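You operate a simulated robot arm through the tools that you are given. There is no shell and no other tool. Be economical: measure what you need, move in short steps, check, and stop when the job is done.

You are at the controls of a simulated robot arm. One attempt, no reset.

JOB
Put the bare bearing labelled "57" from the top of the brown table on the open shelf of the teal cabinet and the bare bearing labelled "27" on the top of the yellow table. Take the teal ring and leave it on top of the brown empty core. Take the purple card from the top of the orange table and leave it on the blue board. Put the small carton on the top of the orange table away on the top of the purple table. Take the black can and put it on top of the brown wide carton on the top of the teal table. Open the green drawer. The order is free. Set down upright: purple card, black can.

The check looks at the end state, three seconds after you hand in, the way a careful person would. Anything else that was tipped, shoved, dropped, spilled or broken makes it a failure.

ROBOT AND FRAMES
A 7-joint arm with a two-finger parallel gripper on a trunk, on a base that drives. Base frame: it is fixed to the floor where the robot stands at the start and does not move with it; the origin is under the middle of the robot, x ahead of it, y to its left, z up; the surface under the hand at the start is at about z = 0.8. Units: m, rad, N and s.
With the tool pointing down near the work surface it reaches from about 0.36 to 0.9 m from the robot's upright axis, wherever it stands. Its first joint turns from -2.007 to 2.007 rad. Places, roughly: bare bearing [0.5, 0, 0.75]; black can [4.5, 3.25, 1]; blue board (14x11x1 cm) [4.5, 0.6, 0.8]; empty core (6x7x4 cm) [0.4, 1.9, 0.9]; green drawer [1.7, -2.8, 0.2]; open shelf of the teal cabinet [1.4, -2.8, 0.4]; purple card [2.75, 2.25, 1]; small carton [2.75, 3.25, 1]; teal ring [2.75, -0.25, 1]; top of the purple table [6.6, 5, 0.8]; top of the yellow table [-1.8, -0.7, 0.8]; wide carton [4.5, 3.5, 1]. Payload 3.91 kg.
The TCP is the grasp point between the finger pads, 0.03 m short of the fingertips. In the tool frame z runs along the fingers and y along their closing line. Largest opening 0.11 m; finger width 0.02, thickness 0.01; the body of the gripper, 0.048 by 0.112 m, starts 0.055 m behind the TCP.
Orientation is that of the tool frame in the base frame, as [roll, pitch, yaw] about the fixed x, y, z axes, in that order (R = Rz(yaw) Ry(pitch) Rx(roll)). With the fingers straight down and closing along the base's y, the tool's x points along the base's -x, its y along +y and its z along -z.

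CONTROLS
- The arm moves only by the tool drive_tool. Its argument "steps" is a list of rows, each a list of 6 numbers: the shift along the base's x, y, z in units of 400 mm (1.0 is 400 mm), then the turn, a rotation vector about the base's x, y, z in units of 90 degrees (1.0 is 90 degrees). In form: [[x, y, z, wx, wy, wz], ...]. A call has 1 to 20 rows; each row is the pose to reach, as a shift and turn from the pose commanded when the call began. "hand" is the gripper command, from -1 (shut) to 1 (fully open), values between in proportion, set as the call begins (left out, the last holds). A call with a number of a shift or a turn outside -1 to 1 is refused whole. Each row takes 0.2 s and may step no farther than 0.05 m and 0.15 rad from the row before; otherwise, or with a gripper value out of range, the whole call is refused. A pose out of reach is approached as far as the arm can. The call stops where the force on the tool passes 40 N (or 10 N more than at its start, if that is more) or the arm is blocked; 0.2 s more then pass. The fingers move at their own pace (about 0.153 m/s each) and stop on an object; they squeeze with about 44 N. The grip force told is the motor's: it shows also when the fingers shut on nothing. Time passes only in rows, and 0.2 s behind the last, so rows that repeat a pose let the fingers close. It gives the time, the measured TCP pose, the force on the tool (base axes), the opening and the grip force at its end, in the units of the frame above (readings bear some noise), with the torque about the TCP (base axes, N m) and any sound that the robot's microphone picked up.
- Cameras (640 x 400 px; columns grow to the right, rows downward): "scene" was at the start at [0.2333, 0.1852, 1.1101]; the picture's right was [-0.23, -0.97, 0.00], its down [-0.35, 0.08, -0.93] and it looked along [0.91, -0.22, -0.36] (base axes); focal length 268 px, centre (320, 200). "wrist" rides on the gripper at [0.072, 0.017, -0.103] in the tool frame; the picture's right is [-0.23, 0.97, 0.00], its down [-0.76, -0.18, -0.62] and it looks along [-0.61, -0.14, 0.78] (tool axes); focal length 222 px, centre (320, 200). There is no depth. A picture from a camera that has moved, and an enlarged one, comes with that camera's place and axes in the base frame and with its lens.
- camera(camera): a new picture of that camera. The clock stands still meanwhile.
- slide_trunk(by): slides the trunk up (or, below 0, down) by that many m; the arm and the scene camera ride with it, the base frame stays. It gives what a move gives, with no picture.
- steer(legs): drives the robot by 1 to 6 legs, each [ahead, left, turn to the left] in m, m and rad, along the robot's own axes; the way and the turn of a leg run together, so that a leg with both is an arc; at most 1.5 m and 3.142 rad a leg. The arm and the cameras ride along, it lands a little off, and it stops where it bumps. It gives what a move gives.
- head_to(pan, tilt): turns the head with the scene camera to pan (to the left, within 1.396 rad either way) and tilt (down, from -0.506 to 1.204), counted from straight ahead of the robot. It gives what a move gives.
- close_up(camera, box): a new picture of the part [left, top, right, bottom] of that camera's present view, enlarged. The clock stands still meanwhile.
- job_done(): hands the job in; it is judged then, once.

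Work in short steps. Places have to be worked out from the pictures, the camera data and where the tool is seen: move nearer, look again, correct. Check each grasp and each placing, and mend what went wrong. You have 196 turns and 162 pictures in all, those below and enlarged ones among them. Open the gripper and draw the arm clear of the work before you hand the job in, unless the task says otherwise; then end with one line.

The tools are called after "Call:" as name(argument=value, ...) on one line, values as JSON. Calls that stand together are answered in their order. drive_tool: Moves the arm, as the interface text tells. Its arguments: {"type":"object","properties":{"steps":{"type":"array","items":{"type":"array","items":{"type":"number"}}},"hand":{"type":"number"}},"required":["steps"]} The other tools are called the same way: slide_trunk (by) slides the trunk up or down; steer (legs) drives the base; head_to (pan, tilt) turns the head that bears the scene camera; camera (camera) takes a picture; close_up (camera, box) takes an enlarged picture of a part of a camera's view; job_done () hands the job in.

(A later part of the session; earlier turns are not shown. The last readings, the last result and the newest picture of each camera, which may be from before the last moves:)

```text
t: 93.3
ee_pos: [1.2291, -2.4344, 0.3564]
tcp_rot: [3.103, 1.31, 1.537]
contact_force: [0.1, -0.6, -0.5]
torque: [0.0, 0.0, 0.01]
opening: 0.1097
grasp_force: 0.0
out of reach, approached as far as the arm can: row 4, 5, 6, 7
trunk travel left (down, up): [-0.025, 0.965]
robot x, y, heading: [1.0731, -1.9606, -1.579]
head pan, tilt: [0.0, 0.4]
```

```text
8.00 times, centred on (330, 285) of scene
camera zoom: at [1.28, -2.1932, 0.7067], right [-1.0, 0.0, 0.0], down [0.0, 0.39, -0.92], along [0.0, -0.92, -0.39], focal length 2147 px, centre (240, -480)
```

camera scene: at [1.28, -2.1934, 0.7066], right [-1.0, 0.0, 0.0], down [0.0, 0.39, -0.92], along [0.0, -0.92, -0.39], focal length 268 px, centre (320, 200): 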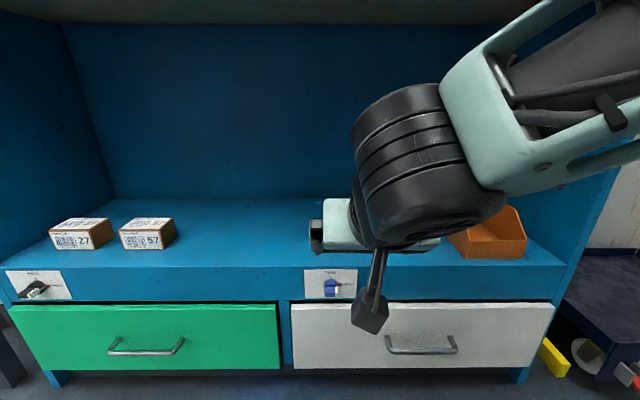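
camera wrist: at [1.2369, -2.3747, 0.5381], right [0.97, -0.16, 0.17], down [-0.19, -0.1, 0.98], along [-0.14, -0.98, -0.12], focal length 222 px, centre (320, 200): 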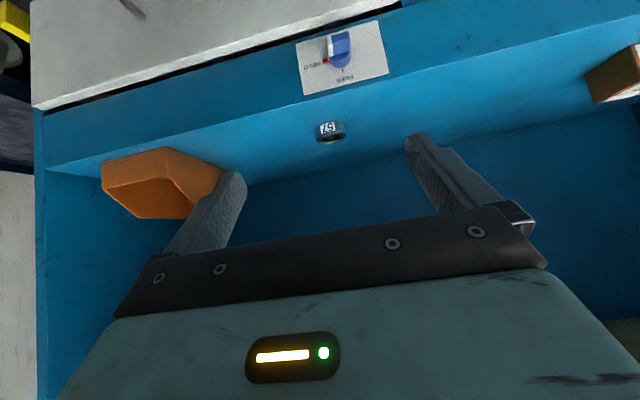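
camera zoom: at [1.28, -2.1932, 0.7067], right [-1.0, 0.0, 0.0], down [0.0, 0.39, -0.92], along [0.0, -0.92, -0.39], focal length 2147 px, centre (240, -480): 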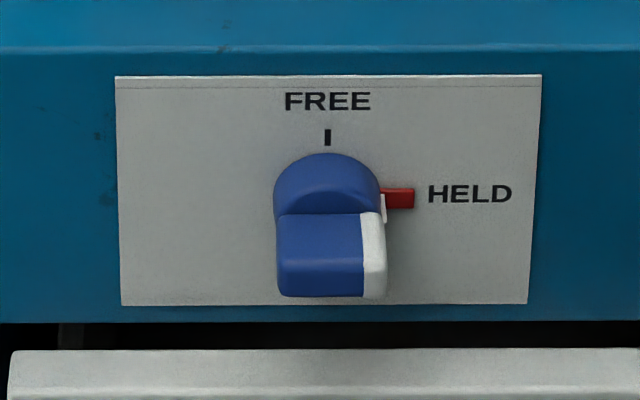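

The black knob by the green drawer points to HELD; it must be turned 90° counter-clockwise to FREE first. Knob is near (1.885, -2.63, 0.315). I'll slide the robot left and back a little, for reach with a horizontal tool.

Call:
steer(legs=[[-0.1, 0, 0], [0, 0.68, 0.008]])

Call:
drive_tool(steps=[[0, -0.04, 0.02, -0.083, 0, 0], [0, -0.08, 0.04, -0.167, 0, 0], [0, -0.16, 0.04, -0.167, 0, 0], [0, -0.16, 0.04, -0.167, 0, 0]])

Call:
camera(camera="scene")

```text
t: 97.8
ee_pos: [1.9121, -2.3357, 0.357]
tcp_rot: [3.111, 1.31, 1.55]
contact_force: [0.7, 0.2, -0.1]
torque: [0.0, 0.02, 0.0]
opening: 0.11
grasp_force: 0.1
trunk travel left (down, up): [-0.025, 0.965]
robot x, y, heading: [1.7564, -1.8612, -1.568]
head pan, tilt: [0.0, 0.4]
```

```text
t: 98.8
ee_pos: [1.9136, -2.3967, 0.3715]
tcp_rot: [1.016, 1.564, -0.542]
contact_force: [0.4, 0.3, -0.1]
torque: [0.02, 0.0, -0.05]
opening: 0.1099
grasp_force: 0.0
out of reach, approached as far as the arm can: row 2
trunk travel left (down, up): [-0.025, 0.965]
robot x, y, heading: [1.7592, -1.8607, -1.565]
head pan, tilt: [0.0, 0.4]
```

```text
129 pictures are left
camera scene: at [1.9628, -2.0925, 0.7066], right [-1.0, 0.0, 0.0], down [0.0, 0.39, -0.92], along [0.0, -0.92, -0.39], focal length 268 px, centre (320, 200)
```

scene: 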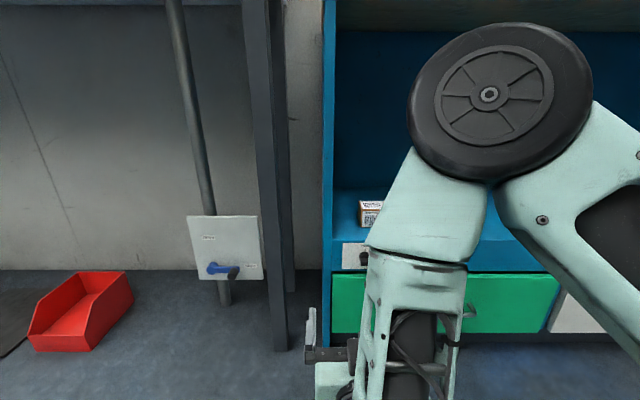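

Tool is horizontal. Now roll it -90° about base y so the fingers close vertically, and zoom on the knob.

Call:
drive_tool(steps=[[0, 0, 0, 0, -0.091, 0], [0, 0, 0, 0, -0.182, 0], [0, 0, 0, 0, -0.273, 0], [0, 0, 0, 0, -0.364, 0], [0, 0, 0, 0, -0.455, 0], [0, 0, 0, 0, -0.546, 0], [0, 0, 0, 0, -0.637, 0], [0, 0, 0, 0, -0.728, 0], [0, 0, 0, 0, -0.819, 0], [0, 0, 0, 0, -0.91, 0], [0, 0, 0, 0, -1.0, 0], [0, 0, 0, 0, -1.0, 0]])

Call:
camera(camera="wrist")

Call:
camera(camera="scene")

```text
t: 101.4
ee_pos: [1.8347, -2.5249, 0.5271]
tcp_rot: [1.632, 0.034, 0.04]
contact_force: [0.0, 0.2, 0.3]
torque: [0.01, -0.05, 0.01]
opening: 0.1098
grasp_force: 0.2
out of reach, approached as far as the arm can: row 1, 2, 3, 4, 5, 6, 7, 8, 9, 10, 11, 12
trunk travel left (down, up): [-0.025, 0.965]
robot x, y, heading: [1.7548, -1.8627, -1.571]
head pan, tilt: [0.0, 0.4]
```

```text
128 pictures are left
camera wrist: at [1.9048, -2.4202, 0.5484], right [-0.19, -0.07, 0.98], down [-0.79, 0.6, -0.11], along [-0.58, -0.8, -0.17], focal length 222 px, centre (320, 200)
```

wrist: 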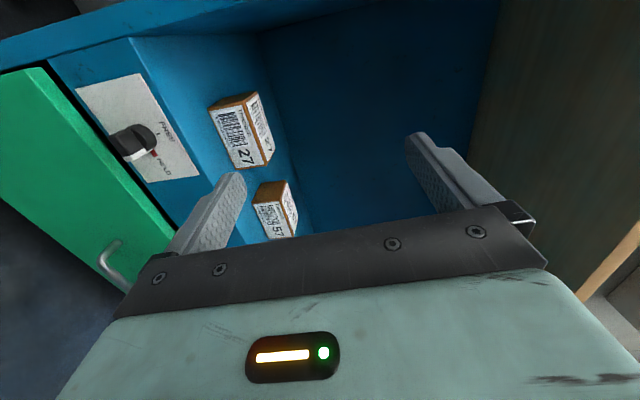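

```text
127 pictures are left
camera scene: at [1.9628, -2.0925, 0.7067], right [-1.0, 0.0, 0.0], down [0.0, 0.39, -0.92], along [0.0, -0.92, -0.39], focal length 268 px, centre (320, 200)
```

scene: 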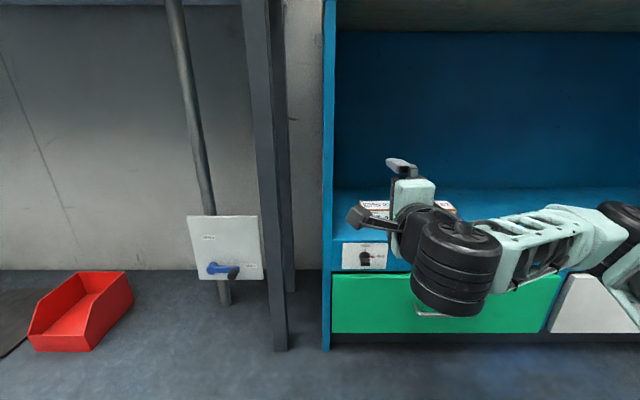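

The arm took another configuration but has the wanted orientation, with nothing touched. Zoom on the knob to fix its position.

Call:
close_up(camera="scene", box=[330, 230, 410, 280])

Call:
close_up(camera="wrist", box=[60, 60, 220, 200])

```text
8.00 times, centred on (370, 255) of scene
camera zoom: at [1.9628, -2.0925, 0.7067], right [-1.0, 0.0, 0.0], down [0.0, 0.39, -0.92], along [0.0, -0.92, -0.39], focal length 2147 px, centre (-80, -240)
```

zoom: 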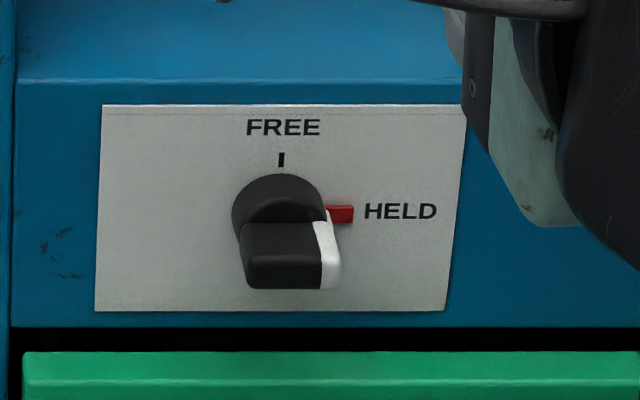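

```text
2.86 times, centred on (140, 130) of wrist
camera zoom: at [1.9048, -2.4202, 0.5484], right [-0.19, -0.07, 0.98], down [-0.79, 0.6, -0.11], along [-0.58, -0.8, -0.17], focal length 635 px, centre (834, 400)
```

zoom: 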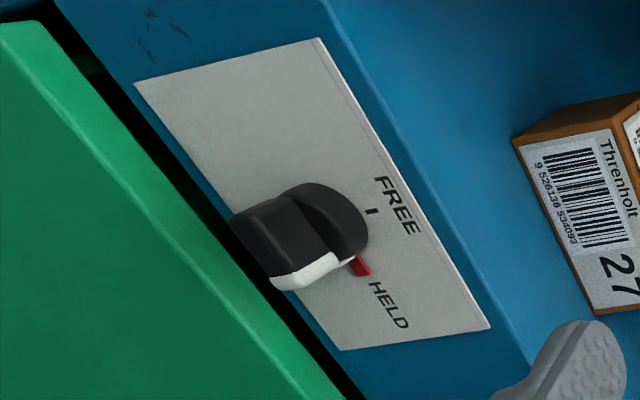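

Knob bar front is at (1.855, -2.609, 0.325), ~10 mm thick, 31 mm wide. Set a 0.05 m opening with a null move to see where the commanded pose stands.

Call:
drive_tool(steps=[[0, 0, 0, 0, 0, 0]], hand=-0.09)

```text
t: 101.8
ee_pos: [1.8349, -2.5257, 0.5276]
tcp_rot: [1.632, 0.036, 0.038]
contact_force: [-0.3, -0.9, -0.4]
torque: [0.03, 0.0, 0.01]
opening: 0.0502
grasp_force: 0.1
trunk travel left (down, up): [-0.025, 0.965]
robot x, y, heading: [1.7552, -1.8623, -1.569]
head pan, tilt: [0.0, 0.4]
```

Commanded pose equals the actual. Move down to knob height at a standoff, straightening the orientation.

Call:
drive_tool(steps=[[0.01, 0.01, -0.1, -0.008, -0.004, -0.005], [0.02, 0.01, -0.2, -0.016, -0.009, -0.01], [0.03, 0.01, -0.3, -0.023, -0.013, -0.014], [0.04, 0.01, -0.4, -0.031, -0.018, -0.019], [0.05, 0.01, -0.5, -0.039, -0.022, -0.024], [0.05, 0.01, -0.5, -0.039, -0.022, -0.024]])

Call:
camera(camera="wrist")

Call:
camera(camera="scene")

```text
t: 103.2
ee_pos: [1.8066, -2.5238, 0.5532]
tcp_rot: [1.58, 0.008, 0.0]
contact_force: [-0.7, 0.0, -0.4]
torque: [-0.01, -0.03, 0.03]
opening: 0.05
grasp_force: 0.0
out of reach, approached as far as the arm can: row 1, 2, 3, 4, 5, 6
trunk travel left (down, up): [-0.025, 0.965]
robot x, y, heading: [1.7575, -1.8587, -1.568]
head pan, tilt: [0.0, 0.4]
```

```text
124 pictures are left
camera wrist: at [1.8806, -2.4204, 0.5709], right [-0.22, -0.01, 0.98], down [-0.76, 0.62, -0.17], along [-0.61, -0.78, -0.14], focal length 222 px, centre (320, 200)
```

wrist: 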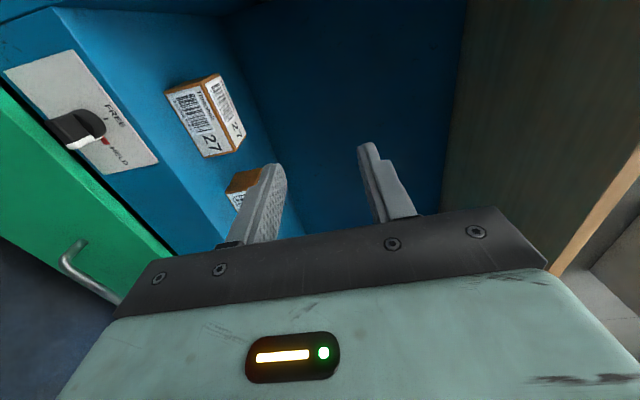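

```text
123 pictures are left
camera scene: at [1.9628, -2.0926, 0.7066], right [-1.0, 0.0, 0.0], down [0.0, 0.39, -0.92], along [0.0, -0.92, -0.39], focal length 268 px, centre (320, 200)
```

scene: 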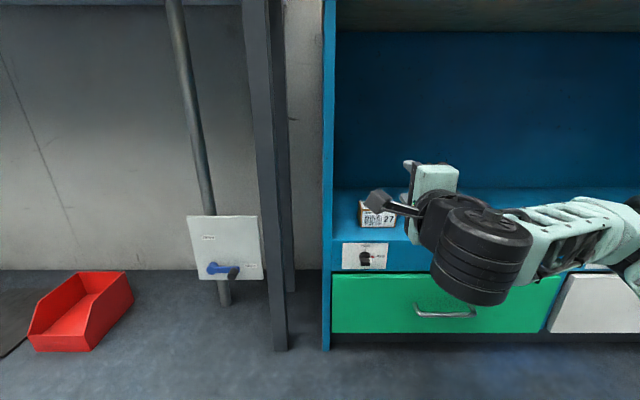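

This orientation can't get low enough. Alternative: with closed fingers, tool pitched 45°, press the knob bar's left end down (turns it counter-clockwise) and finish by pushing sideways. First back off and roll back to the earlier configuration.

Call:
drive_tool(steps=[[0, 0.12, 0, 0, 0, 0], [0, 0.24, 0, 0, 0, 0], [0, 0.3, 0, 0, 0.091, 0], [0, 0.3, 0, 0, 0.182, 0], [0, 0.3, 0, 0, 0.273, 0], [0, 0.3, 0, 0, 0.364, 0], [0, 0.3, 0, 0, 0.455, 0], [0, 0.3, 0, 0, 0.546, 0], [0, 0.3, 0, 0, 0.637, 0], [0, 0.3, 0, 0, 0.728, 0], [0, 0.3, 0, 0, 0.819, 0], [0, 0.3, 0, 0, 0.91, 0], [0, 0.3, 0, 0, 1.0, 0], [0, 0.3, 0, 0, 1.0, 0]], hand=-1)

Call:
slide_trunk(by=-0.025)

```text
t: 106.2
ee_pos: [1.839, -2.4374, 0.5767]
tcp_rot: [-1.517, 1.565, -3.09]
contact_force: [-0.3, 1.4, 0.2]
torque: [0.02, -0.03, 0.0]
opening: 0.0002
grasp_force: 37.8
out of reach, approached as far as the arm can: row 1, 2, 3, 4, 5, 6, 7, 8, 9, 10, 11, 12, 13, 14
trunk travel left (down, up): [-0.025, 0.965]
robot x, y, heading: [1.7564, -1.8618, -1.57]
head pan, tilt: [0.0, 0.4]
```

```text
t: 106.9
ee_pos: [1.8386, -2.436, 0.5515]
tcp_rot: [-1.473, 1.569, -3.044]
contact_force: [-0.2, -0.6, 0.4]
torque: [0.01, 0.02, 0.01]
opening: 0.0
grasp_force: 37.6
trunk travel left (down, up): [0.0, 0.99]
robot x, y, heading: [1.7581, -1.861, -1.567]
head pan, tilt: [0.0, 0.4]
```

Camera is down again, as wanted. Pitch back to 45° down-forward at about y=-2.50, z=0.45 near x=1.871.

Call:
drive_tool(steps=[[0.02, 0, 0, 0.09, 0, 0], [0.04, 0, -0.04, 0.18, 0, 0], [0.06, -0.02, -0.08, 0.27, 0, 0], [0.08, -0.05, -0.12, 0.36, 0, 0], [0.08, -0.08, -0.16, 0.44, 0, 0], [0.08, -0.12, -0.2, 0.5, 0, 0], [0.08, -0.16, -0.25, 0.5, 0, 0], [0.08, -0.16, -0.25, 0.5, 0, 0]])

Call:
camera(camera="wrist")

Call:
camera(camera="scene")

```text
t: 108.7
ee_pos: [1.8705, -2.5, 0.4504]
tcp_rot: [-3.141, 0.785, 1.574]
contact_force: [0.0, 0.7, -0.5]
torque: [0.04, -0.01, 0.01]
opening: 0.0001
grasp_force: 38.1
trunk travel left (down, up): [0.0, 0.99]
robot x, y, heading: [1.7564, -1.8615, -1.564]
head pan, tilt: [0.0, 0.4]
```

```text
122 pictures are left
camera wrist: at [1.888, -2.3759, 0.4734], right [0.97, -0.16, 0.16], down [-0.18, -0.1, 0.98], along [-0.14, -0.98, -0.12], focal length 222 px, centre (320, 200)
```

wrist: 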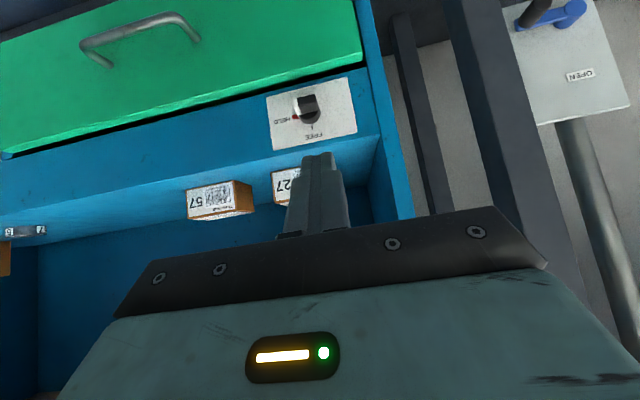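

```text
121 pictures are left
camera scene: at [1.9628, -2.0926, 0.6816], right [-1.0, 0.0, 0.0], down [0.0, 0.39, -0.92], along [0.0, -0.92, -0.39], focal length 268 px, centre (320, 200)
```

scene: 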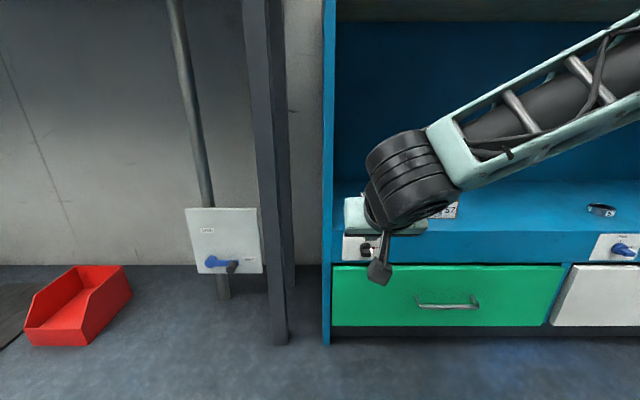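

Call:
close_up(camera="wrist", box=[260, 70, 370, 170])

```text
4.00 times, centred on (315, 120) of wrist
camera zoom: at [1.888, -2.3759, 0.4734], right [0.97, -0.16, 0.16], down [-0.18, -0.1, 0.98], along [-0.14, -0.98, -0.12], focal length 888 px, centre (340, 520)
```

zoom: 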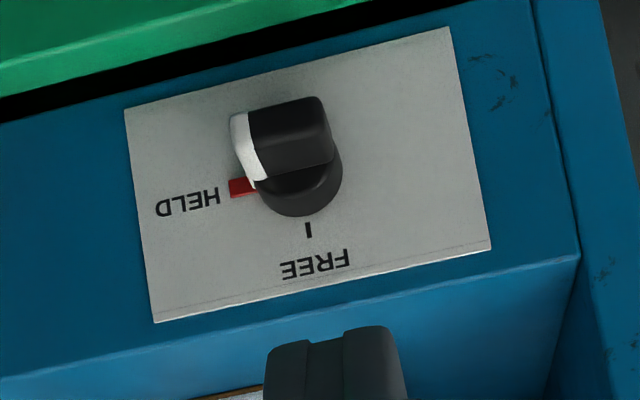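

Knob centre (1.857, -2.62, 0.328) confirmed. Move over the bar's left end, then press down in small rows.

Call:
drive_tool(steps=[[0.004, -0.09, -0.04, 0, 0, 0], [0.004, -0.18, -0.08, 0, 0, 0], [0.004, -0.26, -0.12, 0, 0, 0], [0.004, -0.26, -0.14, 0, 0, 0], [0.004, -0.26, -0.14, 0, 0, 0]])

Call:
close_up(camera="wrist", box=[240, 60, 400, 180])

Call:
close_up(camera="scene", box=[320, 180, 480, 300])

```text
t: 109.9
ee_pos: [1.8737, -2.6051, 0.3956]
tcp_rot: [-3.139, 0.786, 1.575]
contact_force: [-0.4, -0.4, -0.5]
torque: [0.03, -0.01, 0.01]
opening: 0.0
grasp_force: 37.7
trunk travel left (down, up): [0.0, 0.99]
robot x, y, heading: [1.7567, -1.8587, -1.569]
head pan, tilt: [0.0, 0.4]
```

```text
3.33 times, centred on (320, 120) of wrist
camera zoom: at [1.8907, -2.4803, 0.4185], right [0.97, -0.16, 0.16], down [-0.18, -0.1, 0.98], along [-0.14, -0.98, -0.12], focal length 740 px, centre (320, 467)
```

zoom: 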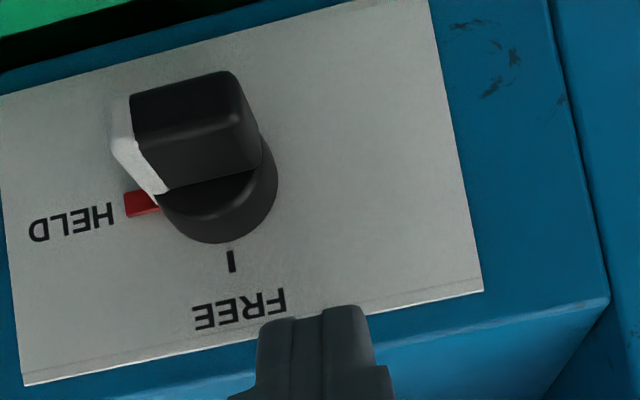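

```text
3.33 times, centred on (400, 240) of scene
camera zoom: at [1.9628, -2.0925, 0.6816], right [-1.0, 0.0, 0.0], down [0.0, 0.39, -0.92], along [0.0, -0.92, -0.39], focal length 895 px, centre (53, 67)
```

zoom: 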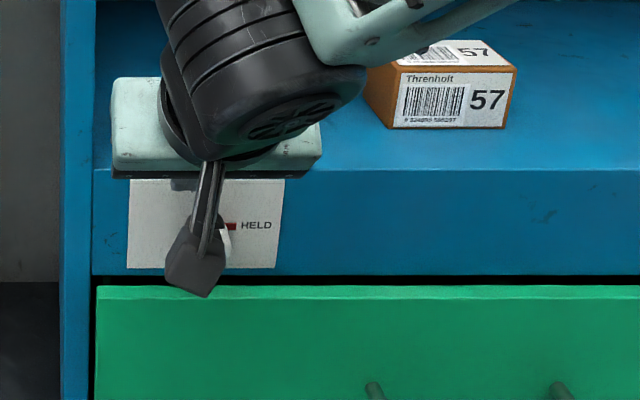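

Tip is above the bar's left part. Press down in 3 mm rows to z≈0.336.

Call:
drive_tool(steps=[[0, 0, -0.02, 0, 0, 0], [0, 0, -0.04, 0, 0, 0], [0, 0, -0.05, 0, 0, 0], [0, 0, -0.06, 0, 0, 0], [0, 0, -0.07, 0, 0, 0], [0, 0, -0.08, 0, 0, 0], [0, 0, -0.09, 0, 0, 0], [0, 0, -0.1, 0, 0, 0], [0, 0, -0.11, 0, 0, 0], [0, 0, -0.12, 0, 0, 0], [0, 0, -0.13, 0, 0, 0], [0, 0, -0.14, 0, 0, 0], [0, 0, -0.15, 0, 0, 0]])

Call:
close_up(camera="wrist", box=[240, 60, 400, 180])

```text
t: 112.6
ee_pos: [1.8776, -2.604, 0.3426]
tcp_rot: [3.139, 0.792, 1.582]
contact_force: [1.1, 0.4, 0.9]
torque: [-0.01, -0.01, 0.02]
opening: 0.0
grasp_force: 37.4
trunk travel left (down, up): [0.0, 0.99]
robot x, y, heading: [1.7558, -1.862, -1.573]
head pan, tilt: [0.0, 0.4]
stopped in row 13: the force on the tool passed its limit at 43 N (the readings are from after the stop); the commanded pose is now the measured one
```

```text
3.33 times, centred on (320, 120) of wrist
camera zoom: at [1.8938, -2.479, 0.3637], right [0.98, -0.15, 0.16], down [-0.18, -0.09, 0.98], along [-0.13, -0.98, -0.12], focal length 740 px, centre (320, 467)
```

zoom: 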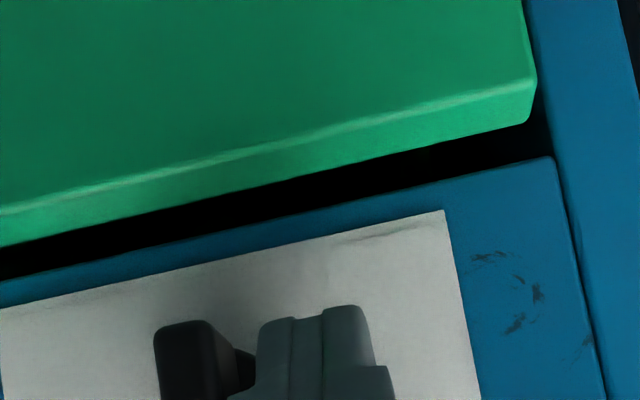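

The bar seems to have rotated; push sideways -x a few mm to make it vertical, then retreat and look.

Call:
drive_tool(steps=[[-0.005, 0, -0.005, 0, 0, 0], [-0.01, 0, -0.01, 0, 0, 0], [-0.015, 0, -0.01, 0, 0, 0], [-0.019, 0, -0.01, 0, 0, 0], [-0.019, 0, -0.01, 0, 0, 0]])

Call:
drive_tool(steps=[[0.02, 0, 0, 0, 0, 0], [0.02, 0.1, 0, 0, 0, 0], [0.02, 0.2, 0.05, 0, 0, 0], [0.02, 0.3, 0.1, 0, 0, 0], [0.02, 0.4, 0.15, 0, 0, 0]])

Call:
camera(camera="wrist")

```text
t: 113.5
ee_pos: [1.8773, -2.6034, 0.342]
tcp_rot: [3.129, 0.798, 1.589]
contact_force: [2.1, 0.5, 2.0]
torque: [-0.02, -0.02, 0.01]
opening: 0.0001
grasp_force: 37.5
trunk travel left (down, up): [0.0, 0.99]
robot x, y, heading: [1.7622, -1.8568, -1.574]
head pan, tilt: [0.0, 0.4]
stopped in row 4: the force on the tool passed its limit at 43 N (the readings are from after the stop); the commanded pose is now the measured one
```

```text
t: 114.7
ee_pos: [1.886, -2.4437, 0.4028]
tcp_rot: [3.129, 0.797, 1.589]
contact_force: [0.8, -0.9, 0.8]
torque: [0.0, 0.0, 0.0]
opening: 0.0
grasp_force: 37.9
trunk travel left (down, up): [0.0, 0.99]
robot x, y, heading: [1.7571, -1.8594, -1.566]
head pan, tilt: [0.0, 0.4]
```

```text
116 pictures are left
camera wrist: at [1.9002, -2.3184, 0.4239], right [0.98, -0.13, 0.17], down [-0.18, -0.09, 0.98], along [-0.12, -0.99, -0.11], focal length 222 px, centre (320, 200)
```

wrist: 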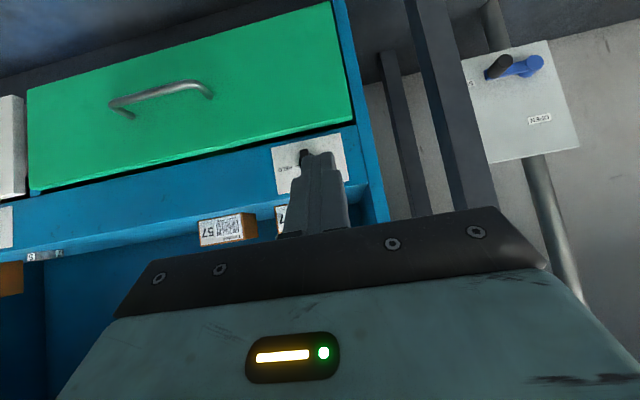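

Call:
drive_tool(steps=[[0.05, 0.06, 0.08, 0, 0, 0], [0.1, 0.1, 0.16, 0, 0, 0], [0.1, 0.1, 0.25, 0, 0, 0]])

Call:
close_up(camera="scene", box=[320, 200, 480, 320])

Call:
close_up(camera="wrist", box=[240, 60, 360, 180])

```text
t: 115.5
ee_pos: [1.9259, -2.4038, 0.5032]
tcp_rot: [3.13, 0.796, 1.589]
contact_force: [0.3, -0.6, -0.1]
torque: [-0.02, -0.01, -0.02]
opening: 0.0002
grasp_force: 37.9
trunk travel left (down, up): [0.0, 0.99]
robot x, y, heading: [1.7565, -1.8575, -1.57]
head pan, tilt: [0.0, 0.4]
```

```text
3.33 times, centred on (400, 260) of scene
camera zoom: at [1.9637, -2.0924, 0.6816], right [-1.0, 0.0, 0.0], down [0.0, 0.39, -0.92], along [0.0, -0.92, -0.39], focal length 895 px, centre (53, 0)
```

zoom: 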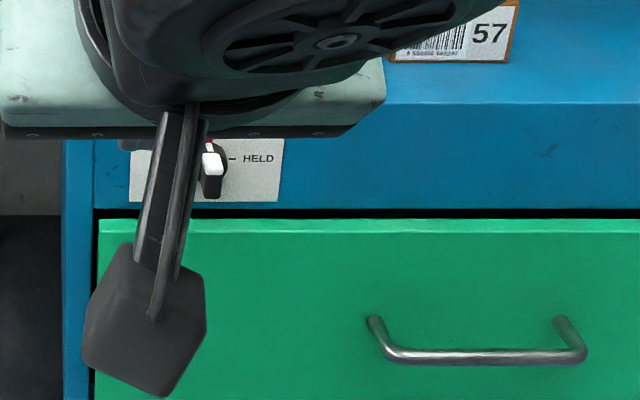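

```text
3.33 times, centred on (300, 120) of wrist
camera zoom: at [1.9401, -2.2792, 0.524], right [0.98, -0.13, 0.17], down [-0.18, -0.09, 0.98], along [-0.12, -0.99, -0.11], focal length 740 px, centre (387, 467)
```

zoom: 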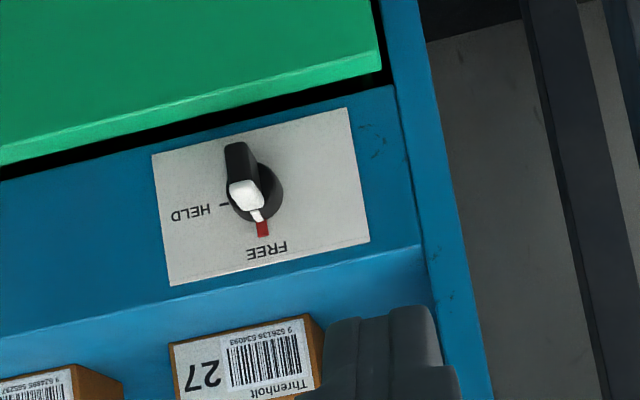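

The knob now points to FREE. Handle bar is at about (1.637, -2.615, 0.171). I'll hook it from above: tool vertical, fingers fully open along y, with the inner finger behind the bar. First pitch to vertical.

Call:
drive_tool(steps=[[-0.05, 0.02, 0, 0.085, 0, 0], [-0.1, 0.04, 0, 0.17, 0, 0], [-0.15, 0.04, 0, 0.255, 0, 0], [-0.2, 0.04, 0, 0.34, 0, 0], [-0.25, 0.04, 0, 0.42, 0, 0], [-0.3, 0.04, 0, 0.507, 0, 0], [-0.4, 0.04, 0, 0.507, 0, 0], [-0.5, 0.04, 0, 0.507, 0, 0], [-0.6, 0.04, 0, 0.507, 0, 0], [-0.72, 0.04, 0, 0.507, 0, 0]], hand=1)

Call:
drive_tool(steps=[[0, 0, 0, 0, 0, 0.09], [0, 0, 0, 0, 0, 0.18], [0, 0, 0, 0, 0, 0.27], [0, 0, 0, 0, 0, 0.36], [0, 0, 0, 0, 0, 0.45], [0, 0, 0, 0, 0, 0.54], [0, 0, 0, 0, 0, 0.63], [0, 0, 0, 0, 0, 0.72], [0, 0, 0, 0, 0, 0.81], [0, 0, 0, 0, 0, 0.9], [0, 0, 0, 0, 0, 0.988], [0, 0, 0, 0, 0, 0.988]])

Call:
camera(camera="scene")

```text
t: 117.7
ee_pos: [1.6376, -2.3849, 0.5015]
tcp_rot: [3.116, -0.001, 1.582]
contact_force: [-0.6, 0.2, -0.7]
torque: [-0.03, 0.02, 0.02]
opening: 0.1102
grasp_force: 0.0
trunk travel left (down, up): [0.0, 0.99]
robot x, y, heading: [1.7599, -1.8579, -1.565]
head pan, tilt: [0.0, 0.4]
```

```text
t: 120.3
ee_pos: [1.6368, -2.3875, 0.5012]
tcp_rot: [3.115, -0.001, 3.137]
contact_force: [-0.4, 0.5, -0.3]
torque: [0.01, 0.03, -0.02]
opening: 0.11
grasp_force: 0.0
trunk travel left (down, up): [0.0, 0.99]
robot x, y, heading: [1.7577, -1.8556, -1.571]
head pan, tilt: [0.0, 0.4]
```

```text
113 pictures are left
camera scene: at [1.9637, -2.0924, 0.6816], right [-1.0, 0.0, 0.0], down [0.0, 0.39, -0.92], along [0.0, -0.92, -0.39], focal length 268 px, centre (320, 200)
```

scene: 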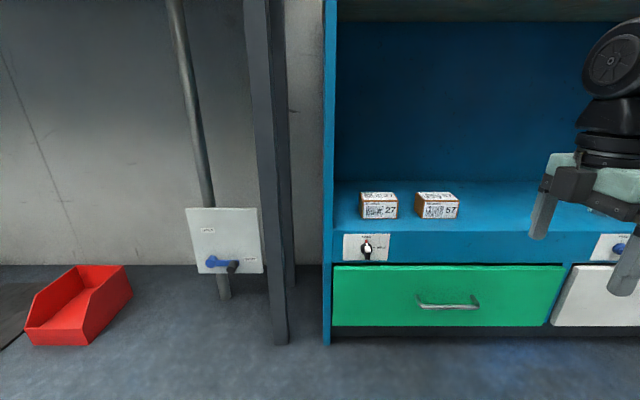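

Now lower toward the handle at a standoff and view with both cameras.

Call:
drive_tool(steps=[[0, -0.04, -0.1, -0.005, 0, 0], [0, -0.08, -0.2, -0.01, 0, 0], [0, -0.12, -0.3, -0.017, 0, 0], [0, -0.16, -0.4, -0.017, 0, 0], [0, -0.2, -0.5, -0.017, 0, 0], [0, -0.24, -0.58, -0.017, 0, 0], [0, -0.24, -0.58, -0.017, 0, 0]])

Call:
camera(camera="wrist")

Call:
camera(camera="scene")

```text
t: 121.9
ee_pos: [1.638, -2.4847, 0.2678]
tcp_rot: [-3.138, -0.001, 3.134]
contact_force: [-0.6, -0.1, 0.2]
torque: [0.01, 0.01, -0.02]
opening: 0.11
grasp_force: 0.1
trunk travel left (down, up): [0.0, 0.99]
robot x, y, heading: [1.7582, -1.8593, -1.572]
head pan, tilt: [0.0, 0.4]
```

```text
112 pictures are left
camera wrist: at [1.566, -2.4669, 0.3712], right [0.23, 0.97, 0.0], down [0.76, -0.18, 0.62], along [0.61, -0.15, -0.78], focal length 222 px, centre (320, 200)
```

wrist: 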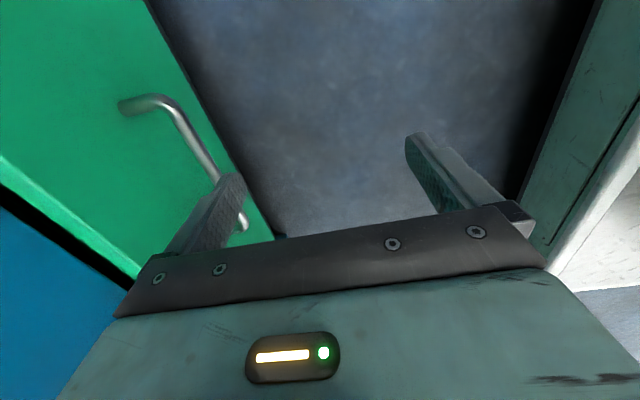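

```text
111 pictures are left
camera scene: at [1.9637, -2.0924, 0.6816], right [-1.0, 0.0, 0.0], down [0.0, 0.39, -0.92], along [0.0, -0.92, -0.39], focal length 268 px, centre (320, 200)
```

scene: 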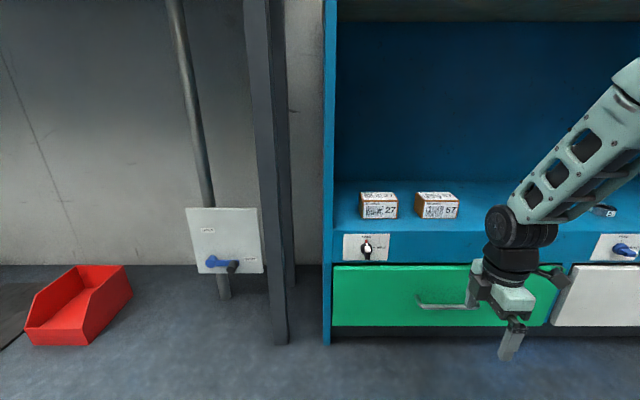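

Bar centre y≈-2.604, drawer face ≈-2.648, so the inner finger goes at y≈-2.628 (TCP y -2.568). Move in, then down.

Call:
drive_tool(steps=[[0, -0.07, 0, 0, 0, 0], [0, -0.14, 0, 0, 0, 0], [0, -0.208, 0, 0, 0, 0], [0, -0.208, -0.06, 0, 0, 0], [0, -0.208, -0.12, 0, 0, 0], [0, -0.208, -0.17, 0, 0, 0], [0, -0.208, -0.207, 0, 0, 0], [0, -0.208, -0.207, 0, 0, 0]])

Call:
camera(camera="wrist")

```text
t: 122.8
ee_pos: [1.6368, -2.5603, 0.2637]
tcp_rot: [3.128, -0.001, 3.134]
contact_force: [0.3, 23.8, 5.1]
torque: [-0.68, -0.07, 0.29]
opening: 0.0977
grasp_force: 0.1
trunk travel left (down, up): [0.0, 0.99]
robot x, y, heading: [1.7627, -1.8646, -1.568]
head pan, tilt: [0.0, 0.4]
stopped in row 4: the force on the tool passed its limit at 45 N (the readings are from after the stop); the commanded pose is now the measured one
```

```text
110 pictures are left
camera wrist: at [1.5663, -2.5447, 0.3672], right [0.23, 0.97, 0.01], down [0.76, -0.19, 0.62], along [0.61, -0.13, -0.78], focal length 222 px, centre (320, 200)
```

wrist: 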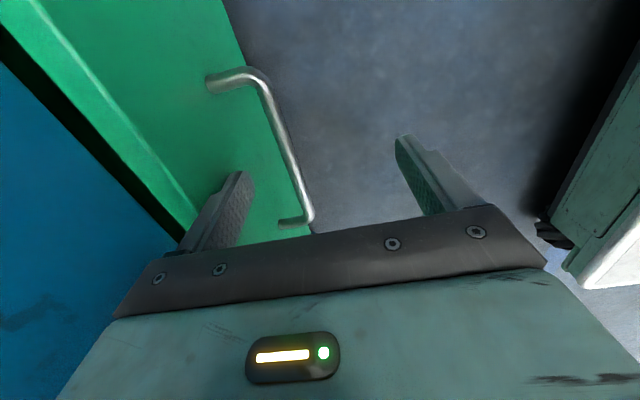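

The finger touched the drawer face (so the face is near y≈-2.62). Back off slightly, set the opening to 0.095 and descend behind the bar.

Call:
drive_tool(steps=[[0, 0.012, 0.01, 0, 0, 0], [0, 0.007, 0, 0, 0, 0], [0, 0.007, 0, 0, 0, 0], [0, 0.007, -0.03, 0, 0, 0], [0, 0.007, -0.06, 0, 0, 0], [0, 0.007, -0.09, 0, 0, 0], [0, 0.007, -0.12, 0, 0, 0], [0, 0.007, -0.15, 0, 0, 0], [0, 0.007, -0.18, 0, 0, 0], [0, 0.007, -0.2, 0, 0, 0], [0, 0.007, -0.2, 0, 0, 0]], hand=0.727)

Call:
camera(camera="wrist")

```text
t: 125.2
ee_pos: [1.6381, -2.5599, 0.1829]
tcp_rot: [3.135, 0.0, 3.137]
contact_force: [0.5, -0.2, -0.7]
torque: [0.02, 0.01, 0.02]
opening: 0.0949
grasp_force: 0.2
trunk travel left (down, up): [0.0, 0.99]
robot x, y, heading: [1.7565, -1.8602, -1.568]
head pan, tilt: [0.0, 0.4]
```

```text
109 pictures are left
camera wrist: at [1.5663, -2.5438, 0.2876], right [0.23, 0.97, 0.0], down [0.76, -0.19, 0.62], along [0.61, -0.14, -0.78], focal length 222 px, centre (320, 200)
```

wrist: 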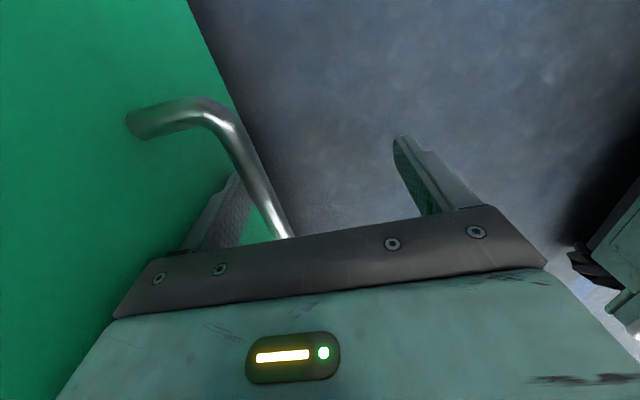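

The finger is behind the bar. Lower 1 cm more and pull with the arm 8 cm to feel the drawer.

Call:
drive_tool(steps=[[0, 0, -0.025, 0, 0, 0], [0, 0.02, -0.025, 0, 0, 0], [0, 0.05, -0.025, 0, 0, 0], [0, 0.08, -0.025, 0, 0, 0], [0, 0.12, -0.025, 0, 0, 0], [0, 0.16, -0.025, 0, 0, 0], [0, 0.2, -0.025, 0, 0, 0]])

Call:
camera(camera="scene")

```text
t: 126.8
ee_pos: [1.6376, -2.4803, 0.1741]
tcp_rot: [3.137, 0.001, 3.136]
contact_force: [-0.2, 0.7, -0.3]
torque: [0.02, -0.03, 0.01]
opening: 0.0948
grasp_force: 0.1
trunk travel left (down, up): [0.0, 0.99]
robot x, y, heading: [1.7596, -1.8614, -1.569]
head pan, tilt: [0.0, 0.4]
```

```text
108 pictures are left
camera scene: at [1.9636, -2.0921, 0.6816], right [-1.0, 0.0, 0.0], down [0.0, 0.39, -0.92], along [0.0, -0.92, -0.39], focal length 268 px, centre (320, 200)
```

scene: 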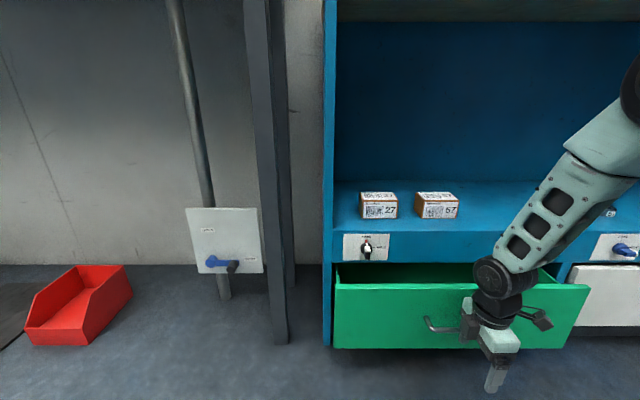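

The drawer slides. Continue pulling with the arm another 0.2 m.

Call:
drive_tool(steps=[[0, 0.05, 0, 0, 0, 0], [0, 0.1, 0, 0, 0, 0], [0, 0.15, 0, 0, 0, 0], [0, 0.2, 0, 0, 0, 0], [0, 0.25, 0, 0, 0, 0], [0, 0.3, 0, 0, 0, 0], [0, 0.35, 0, 0, 0, 0], [0, 0.4, 0, 0, 0, 0], [0, 0.45, 0, 0, 0, 0], [0, 0.5, 0, 0, 0, 0]])

Call:
camera(camera="scene")

```text
t: 129.0
ee_pos: [1.6408, -2.3546, 0.1595]
tcp_rot: [3.134, 0.0, 3.137]
contact_force: [1.1, -1.8, -0.3]
torque: [0.05, -0.01, 0.07]
opening: 0.0955
grasp_force: 0.1
out of reach, approached as far as the arm can: row 7, 8, 9, 10
trunk travel left (down, up): [0.0, 0.99]
robot x, y, heading: [1.7565, -1.8577, -1.567]
head pan, tilt: [0.0, 0.4]
```

```text
107 pictures are left
camera scene: at [1.9636, -2.0921, 0.6816], right [-1.0, 0.0, 0.0], down [0.0, 0.39, -0.92], along [0.0, -0.92, -0.39], focal length 268 px, centre (320, 200)
```

scene: 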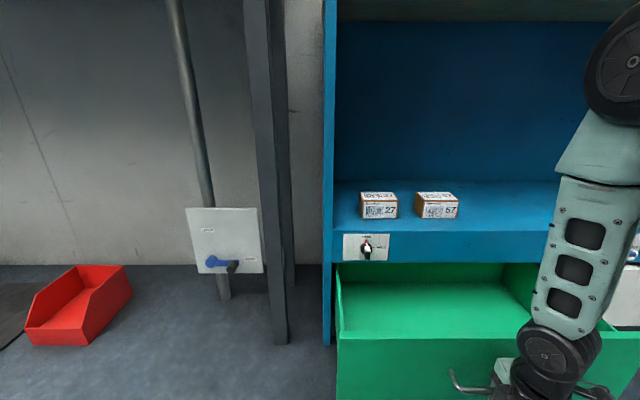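

About 0.17 m open. Drive back 0.12 m to open it further.

Call:
steer(legs=[[-0.12, 0, 0]])

Call:
camera(camera="scene")

```text
t: 130.1
ee_pos: [1.6411, -2.2845, 0.1603]
tcp_rot: [-3.108, 0.007, 3.133]
contact_force: [-2.0, -12.8, 1.4]
torque: [0.37, -0.21, 0.01]
opening: 0.1013
grasp_force: 6.0
trunk travel left (down, up): [0.0, 0.99]
robot x, y, heading: [1.7586, -1.7694, -1.57]
head pan, tilt: [0.0, 0.4]
stopped in leg 1: the force on the tool passed its limit at 97 N (the readings are from after the stop); the commanded pose is now the measured one
```

```text
106 pictures are left
camera scene: at [1.963, -2.0077, 0.6816], right [-1.0, 0.0, 0.0], down [0.0, 0.39, -0.92], along [0.0, -0.92, -0.39], focal length 268 px, centre (320, 200)
```

scene: 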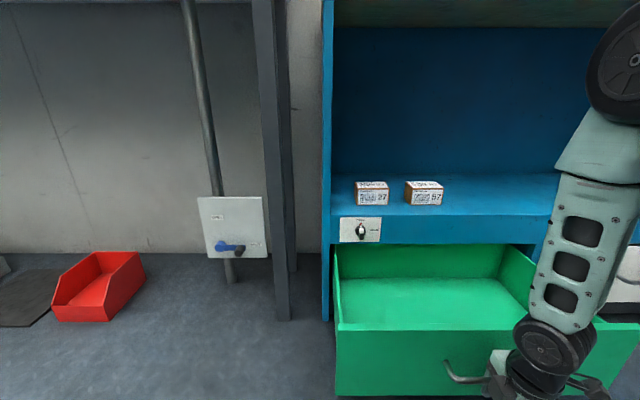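

Drawer hit its stop: fully open. Ease the finger off the bar, lift straight up, then raise.

Call:
drive_tool(steps=[[0, -0.02, 0, 0, 0, 0], [0, -0.02, 0.05, 0, 0, 0], [0, -0.02, 0.15, 0, 0, 0], [0, -0.02, 0.25, 0, 0, 0], [0, -0.02, 0.35, 0, 0, 0], [0, -0.02, 0.45, 0, 0, 0], [0, -0.02, 0.55, 0, 0, 0], [0, -0.02, 0.65, 0, 0, 0]])

Call:
camera(camera="scene")

```text
t: 131.9
ee_pos: [1.6404, -2.2914, 0.4214]
tcp_rot: [-3.114, 0.005, 3.132]
contact_force: [1.1, -0.2, 0.1]
torque: [-0.02, 0.0, 0.0]
opening: 0.0947
grasp_force: 0.1
trunk travel left (down, up): [0.0, 0.99]
robot x, y, heading: [1.755, -1.7737, -1.571]
head pan, tilt: [0.0, 0.4]
```

```text
105 pictures are left
camera scene: at [1.963, -2.0076, 0.6816], right [-1.0, 0.0, 0.0], down [0.0, 0.39, -0.92], along [0.0, -0.92, -0.39], focal length 268 px, centre (320, 200)
```

scene: 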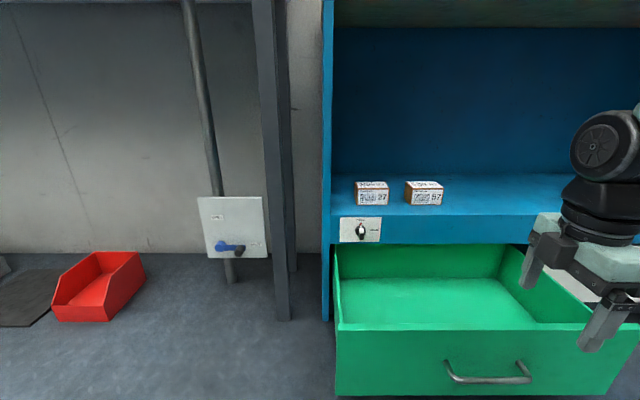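

Drawer is open and the hand clear. Back off, raise the trunk, and restore the tool's yaw.

Call:
steer(legs=[[-0.35, 0, 0]])

Call:
slide_trunk(by=0.425)

Call:
drive_tool(steps=[[0, 0, 0.02, -0.003, 0, -0.09], [0, 0, 0.05, -0.006, 0, -0.18], [0, 0, 0.1, -0.01, 0, -0.27], [0, 0, 0.15, -0.012, 0, -0.36], [0, 0, 0.2, -0.012, 0, -0.45], [0, 0, 0.25, -0.012, 0, -0.54], [0, 0, 0.3, -0.012, 0, -0.63], [0, 0, 0.35, -0.012, 0, -0.72], [0, 0, 0.4, -0.012, 0, -0.81], [0, 0, 0.4, -0.012, 0, -0.9], [0, 0, 0.4, -0.012, 0, -0.99]], hand=1)

Call:
head_to(pan=1.35, tilt=0.3)

Call:
camera(camera="scene")

```text
t: 134.2
ee_pos: [1.6417, -1.9426, 0.4194]
tcp_rot: [-3.113, 0.008, 3.138]
contact_force: [0.5, 0.4, -0.3]
torque: [0.03, 0.0, 0.04]
opening: 0.095
grasp_force: 0.0
trunk travel left (down, up): [0.0, 0.99]
robot x, y, heading: [1.7579, -1.4253, -1.563]
head pan, tilt: [0.0, 0.4]
```

```text
refused: 0.425 is not a number from -0.4 to 0.4
```

```text
t: 136.6
ee_pos: [1.6417, -1.9435, 0.5798]
tcp_rot: [-3.102, 0.018, 1.582]
contact_force: [0.2, 0.0, 0.2]
torque: [0.02, 0.0, -0.02]
opening: 0.11
grasp_force: 0.1
trunk travel left (down, up): [0.0, 0.99]
robot x, y, heading: [1.7561, -1.4256, -1.567]
head pan, tilt: [0.0, 0.4]
```

```text
t: 138.1
ee_pos: [1.6418, -1.9433, 0.581]
tcp_rot: [-3.102, 0.02, 1.585]
contact_force: [-0.5, -1.7, 1.0]
torque: [0.0, -0.01, -0.01]
opening: 0.1101
grasp_force: 0.0
trunk travel left (down, up): [0.0, 0.99]
robot x, y, heading: [1.758, -1.4259, -1.565]
head pan, tilt: [1.349, 0.3]
```

```text
104 pictures are left
camera scene: at [2.0541, -1.5859, 0.6909], right [-0.22, -0.98, 0.0], down [-0.29, 0.06, -0.96], along [0.93, -0.21, -0.3], focal length 268 px, centre (320, 200)
```

scene: 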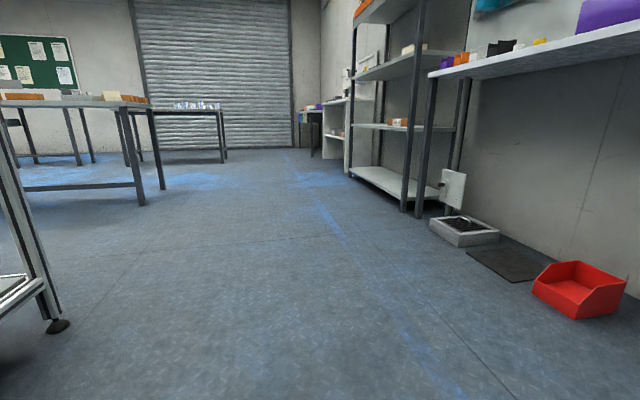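

Raise the trunk in two goes and turn to face the ring's table.

Call:
slide_trunk(by=0.4)

Call:
slide_trunk(by=0.2)

Call:
steer(legs=[[0, 0, 2.2]])

Call:
head_to(pan=0.2, tilt=0.35)

Call:
camera(camera="scene")

```text
t: 141.9
ee_pos: [1.642, -1.9433, 0.978]
tcp_rot: [-3.103, 0.019, 1.584]
contact_force: [0.9, 0.1, 0.5]
torque: [0.01, 0.03, 0.0]
opening: 0.1098
grasp_force: 0.2
trunk travel left (down, up): [-0.4, 0.59]
robot x, y, heading: [1.7589, -1.4258, -1.569]
head pan, tilt: [1.349, 0.3]
```

```text
t: 144.1
ee_pos: [1.6412, -1.9444, 1.1795]
tcp_rot: [-3.102, 0.019, 1.583]
contact_force: [0.5, 0.3, -0.3]
torque: [0.03, -0.01, 0.01]
opening: 0.1099
grasp_force: 0.0
trunk travel left (down, up): [-0.6, 0.39]
robot x, y, heading: [1.7572, -1.4301, -1.566]
head pan, tilt: [1.349, 0.3]
```

```text
t: 149.7
ee_pos: [2.2456, -1.2227, 1.1793]
tcp_rot: [-3.102, 0.019, -2.515]
contact_force: [0.2, 0.8, -0.5]
torque: [-0.03, 0.05, -0.01]
opening: 0.1101
grasp_force: 0.0
trunk travel left (down, up): [-0.6, 0.39]
robot x, y, heading: [1.7577, -1.4285, 0.618]
head pan, tilt: [1.349, 0.3]
```

```text
t: 151.1
ee_pos: [2.2459, -1.222, 1.1801]
tcp_rot: [-3.101, 0.018, -2.516]
contact_force: [0.1, 0.2, -0.5]
torque: [-0.01, -0.03, -0.04]
opening: 0.1099
grasp_force: 0.0
trunk travel left (down, up): [-0.6, 0.39]
robot x, y, heading: [1.7549, -1.4248, 0.62]
head pan, tilt: [0.201, 0.351]
```

```text
103 pictures are left
camera scene: at [1.8178, -1.1073, 1.2862], right [0.73, -0.68, 0.0], down [-0.23, -0.25, -0.94], along [0.64, 0.69, -0.34], focal length 268 px, centre (320, 200)
```

scene: 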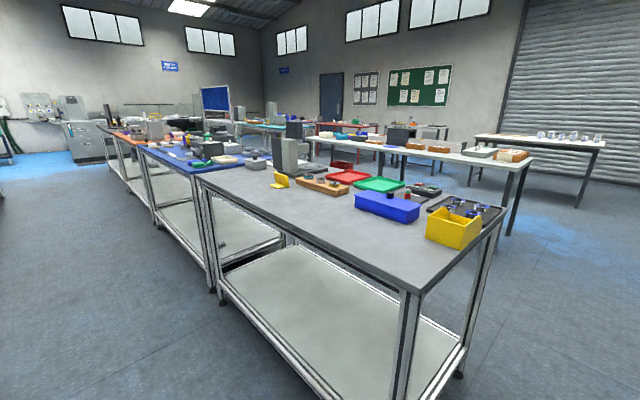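

Grey table's near edge is x≈2.3, y -0.9..0.42. Zoom for the teal ring.

Call:
close_up(camera="scene", box=[240, 130, 520, 260])

Call:
close_up(camera="scene", box=[90, 100, 280, 190])

```text
2.29 times, centred on (380, 195) of scene
camera zoom: at [1.8178, -1.1073, 1.2862], right [0.73, -0.68, 0.0], down [-0.23, -0.25, -0.94], along [0.64, 0.69, -0.34], focal length 614 px, centre (183, 211)
```

zoom: 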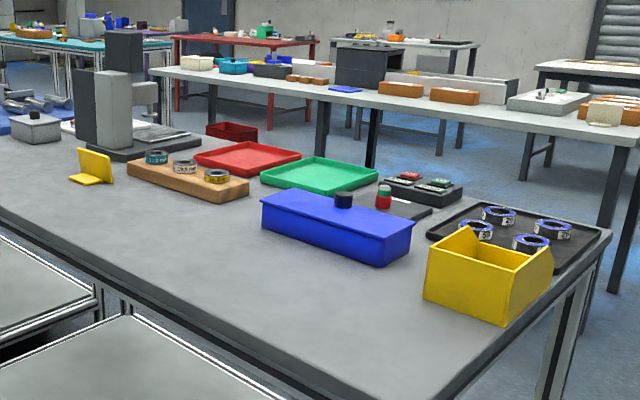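

```text
3.37 times, centred on (185, 145) of scene
camera zoom: at [1.8178, -1.1073, 1.2862], right [0.73, -0.68, 0.0], down [-0.23, -0.25, -0.94], along [0.64, 0.69, -0.34], focal length 904 px, centre (775, 385)
```

zoom: 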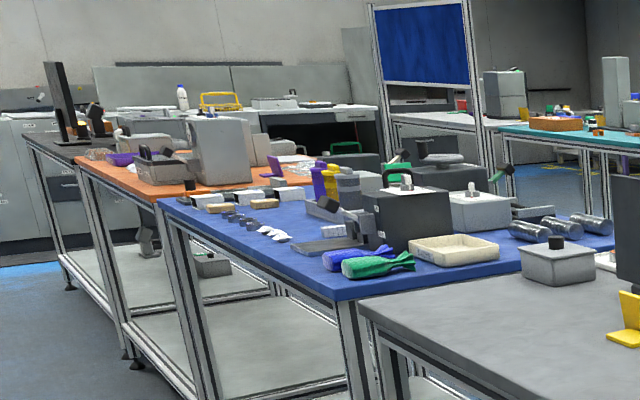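

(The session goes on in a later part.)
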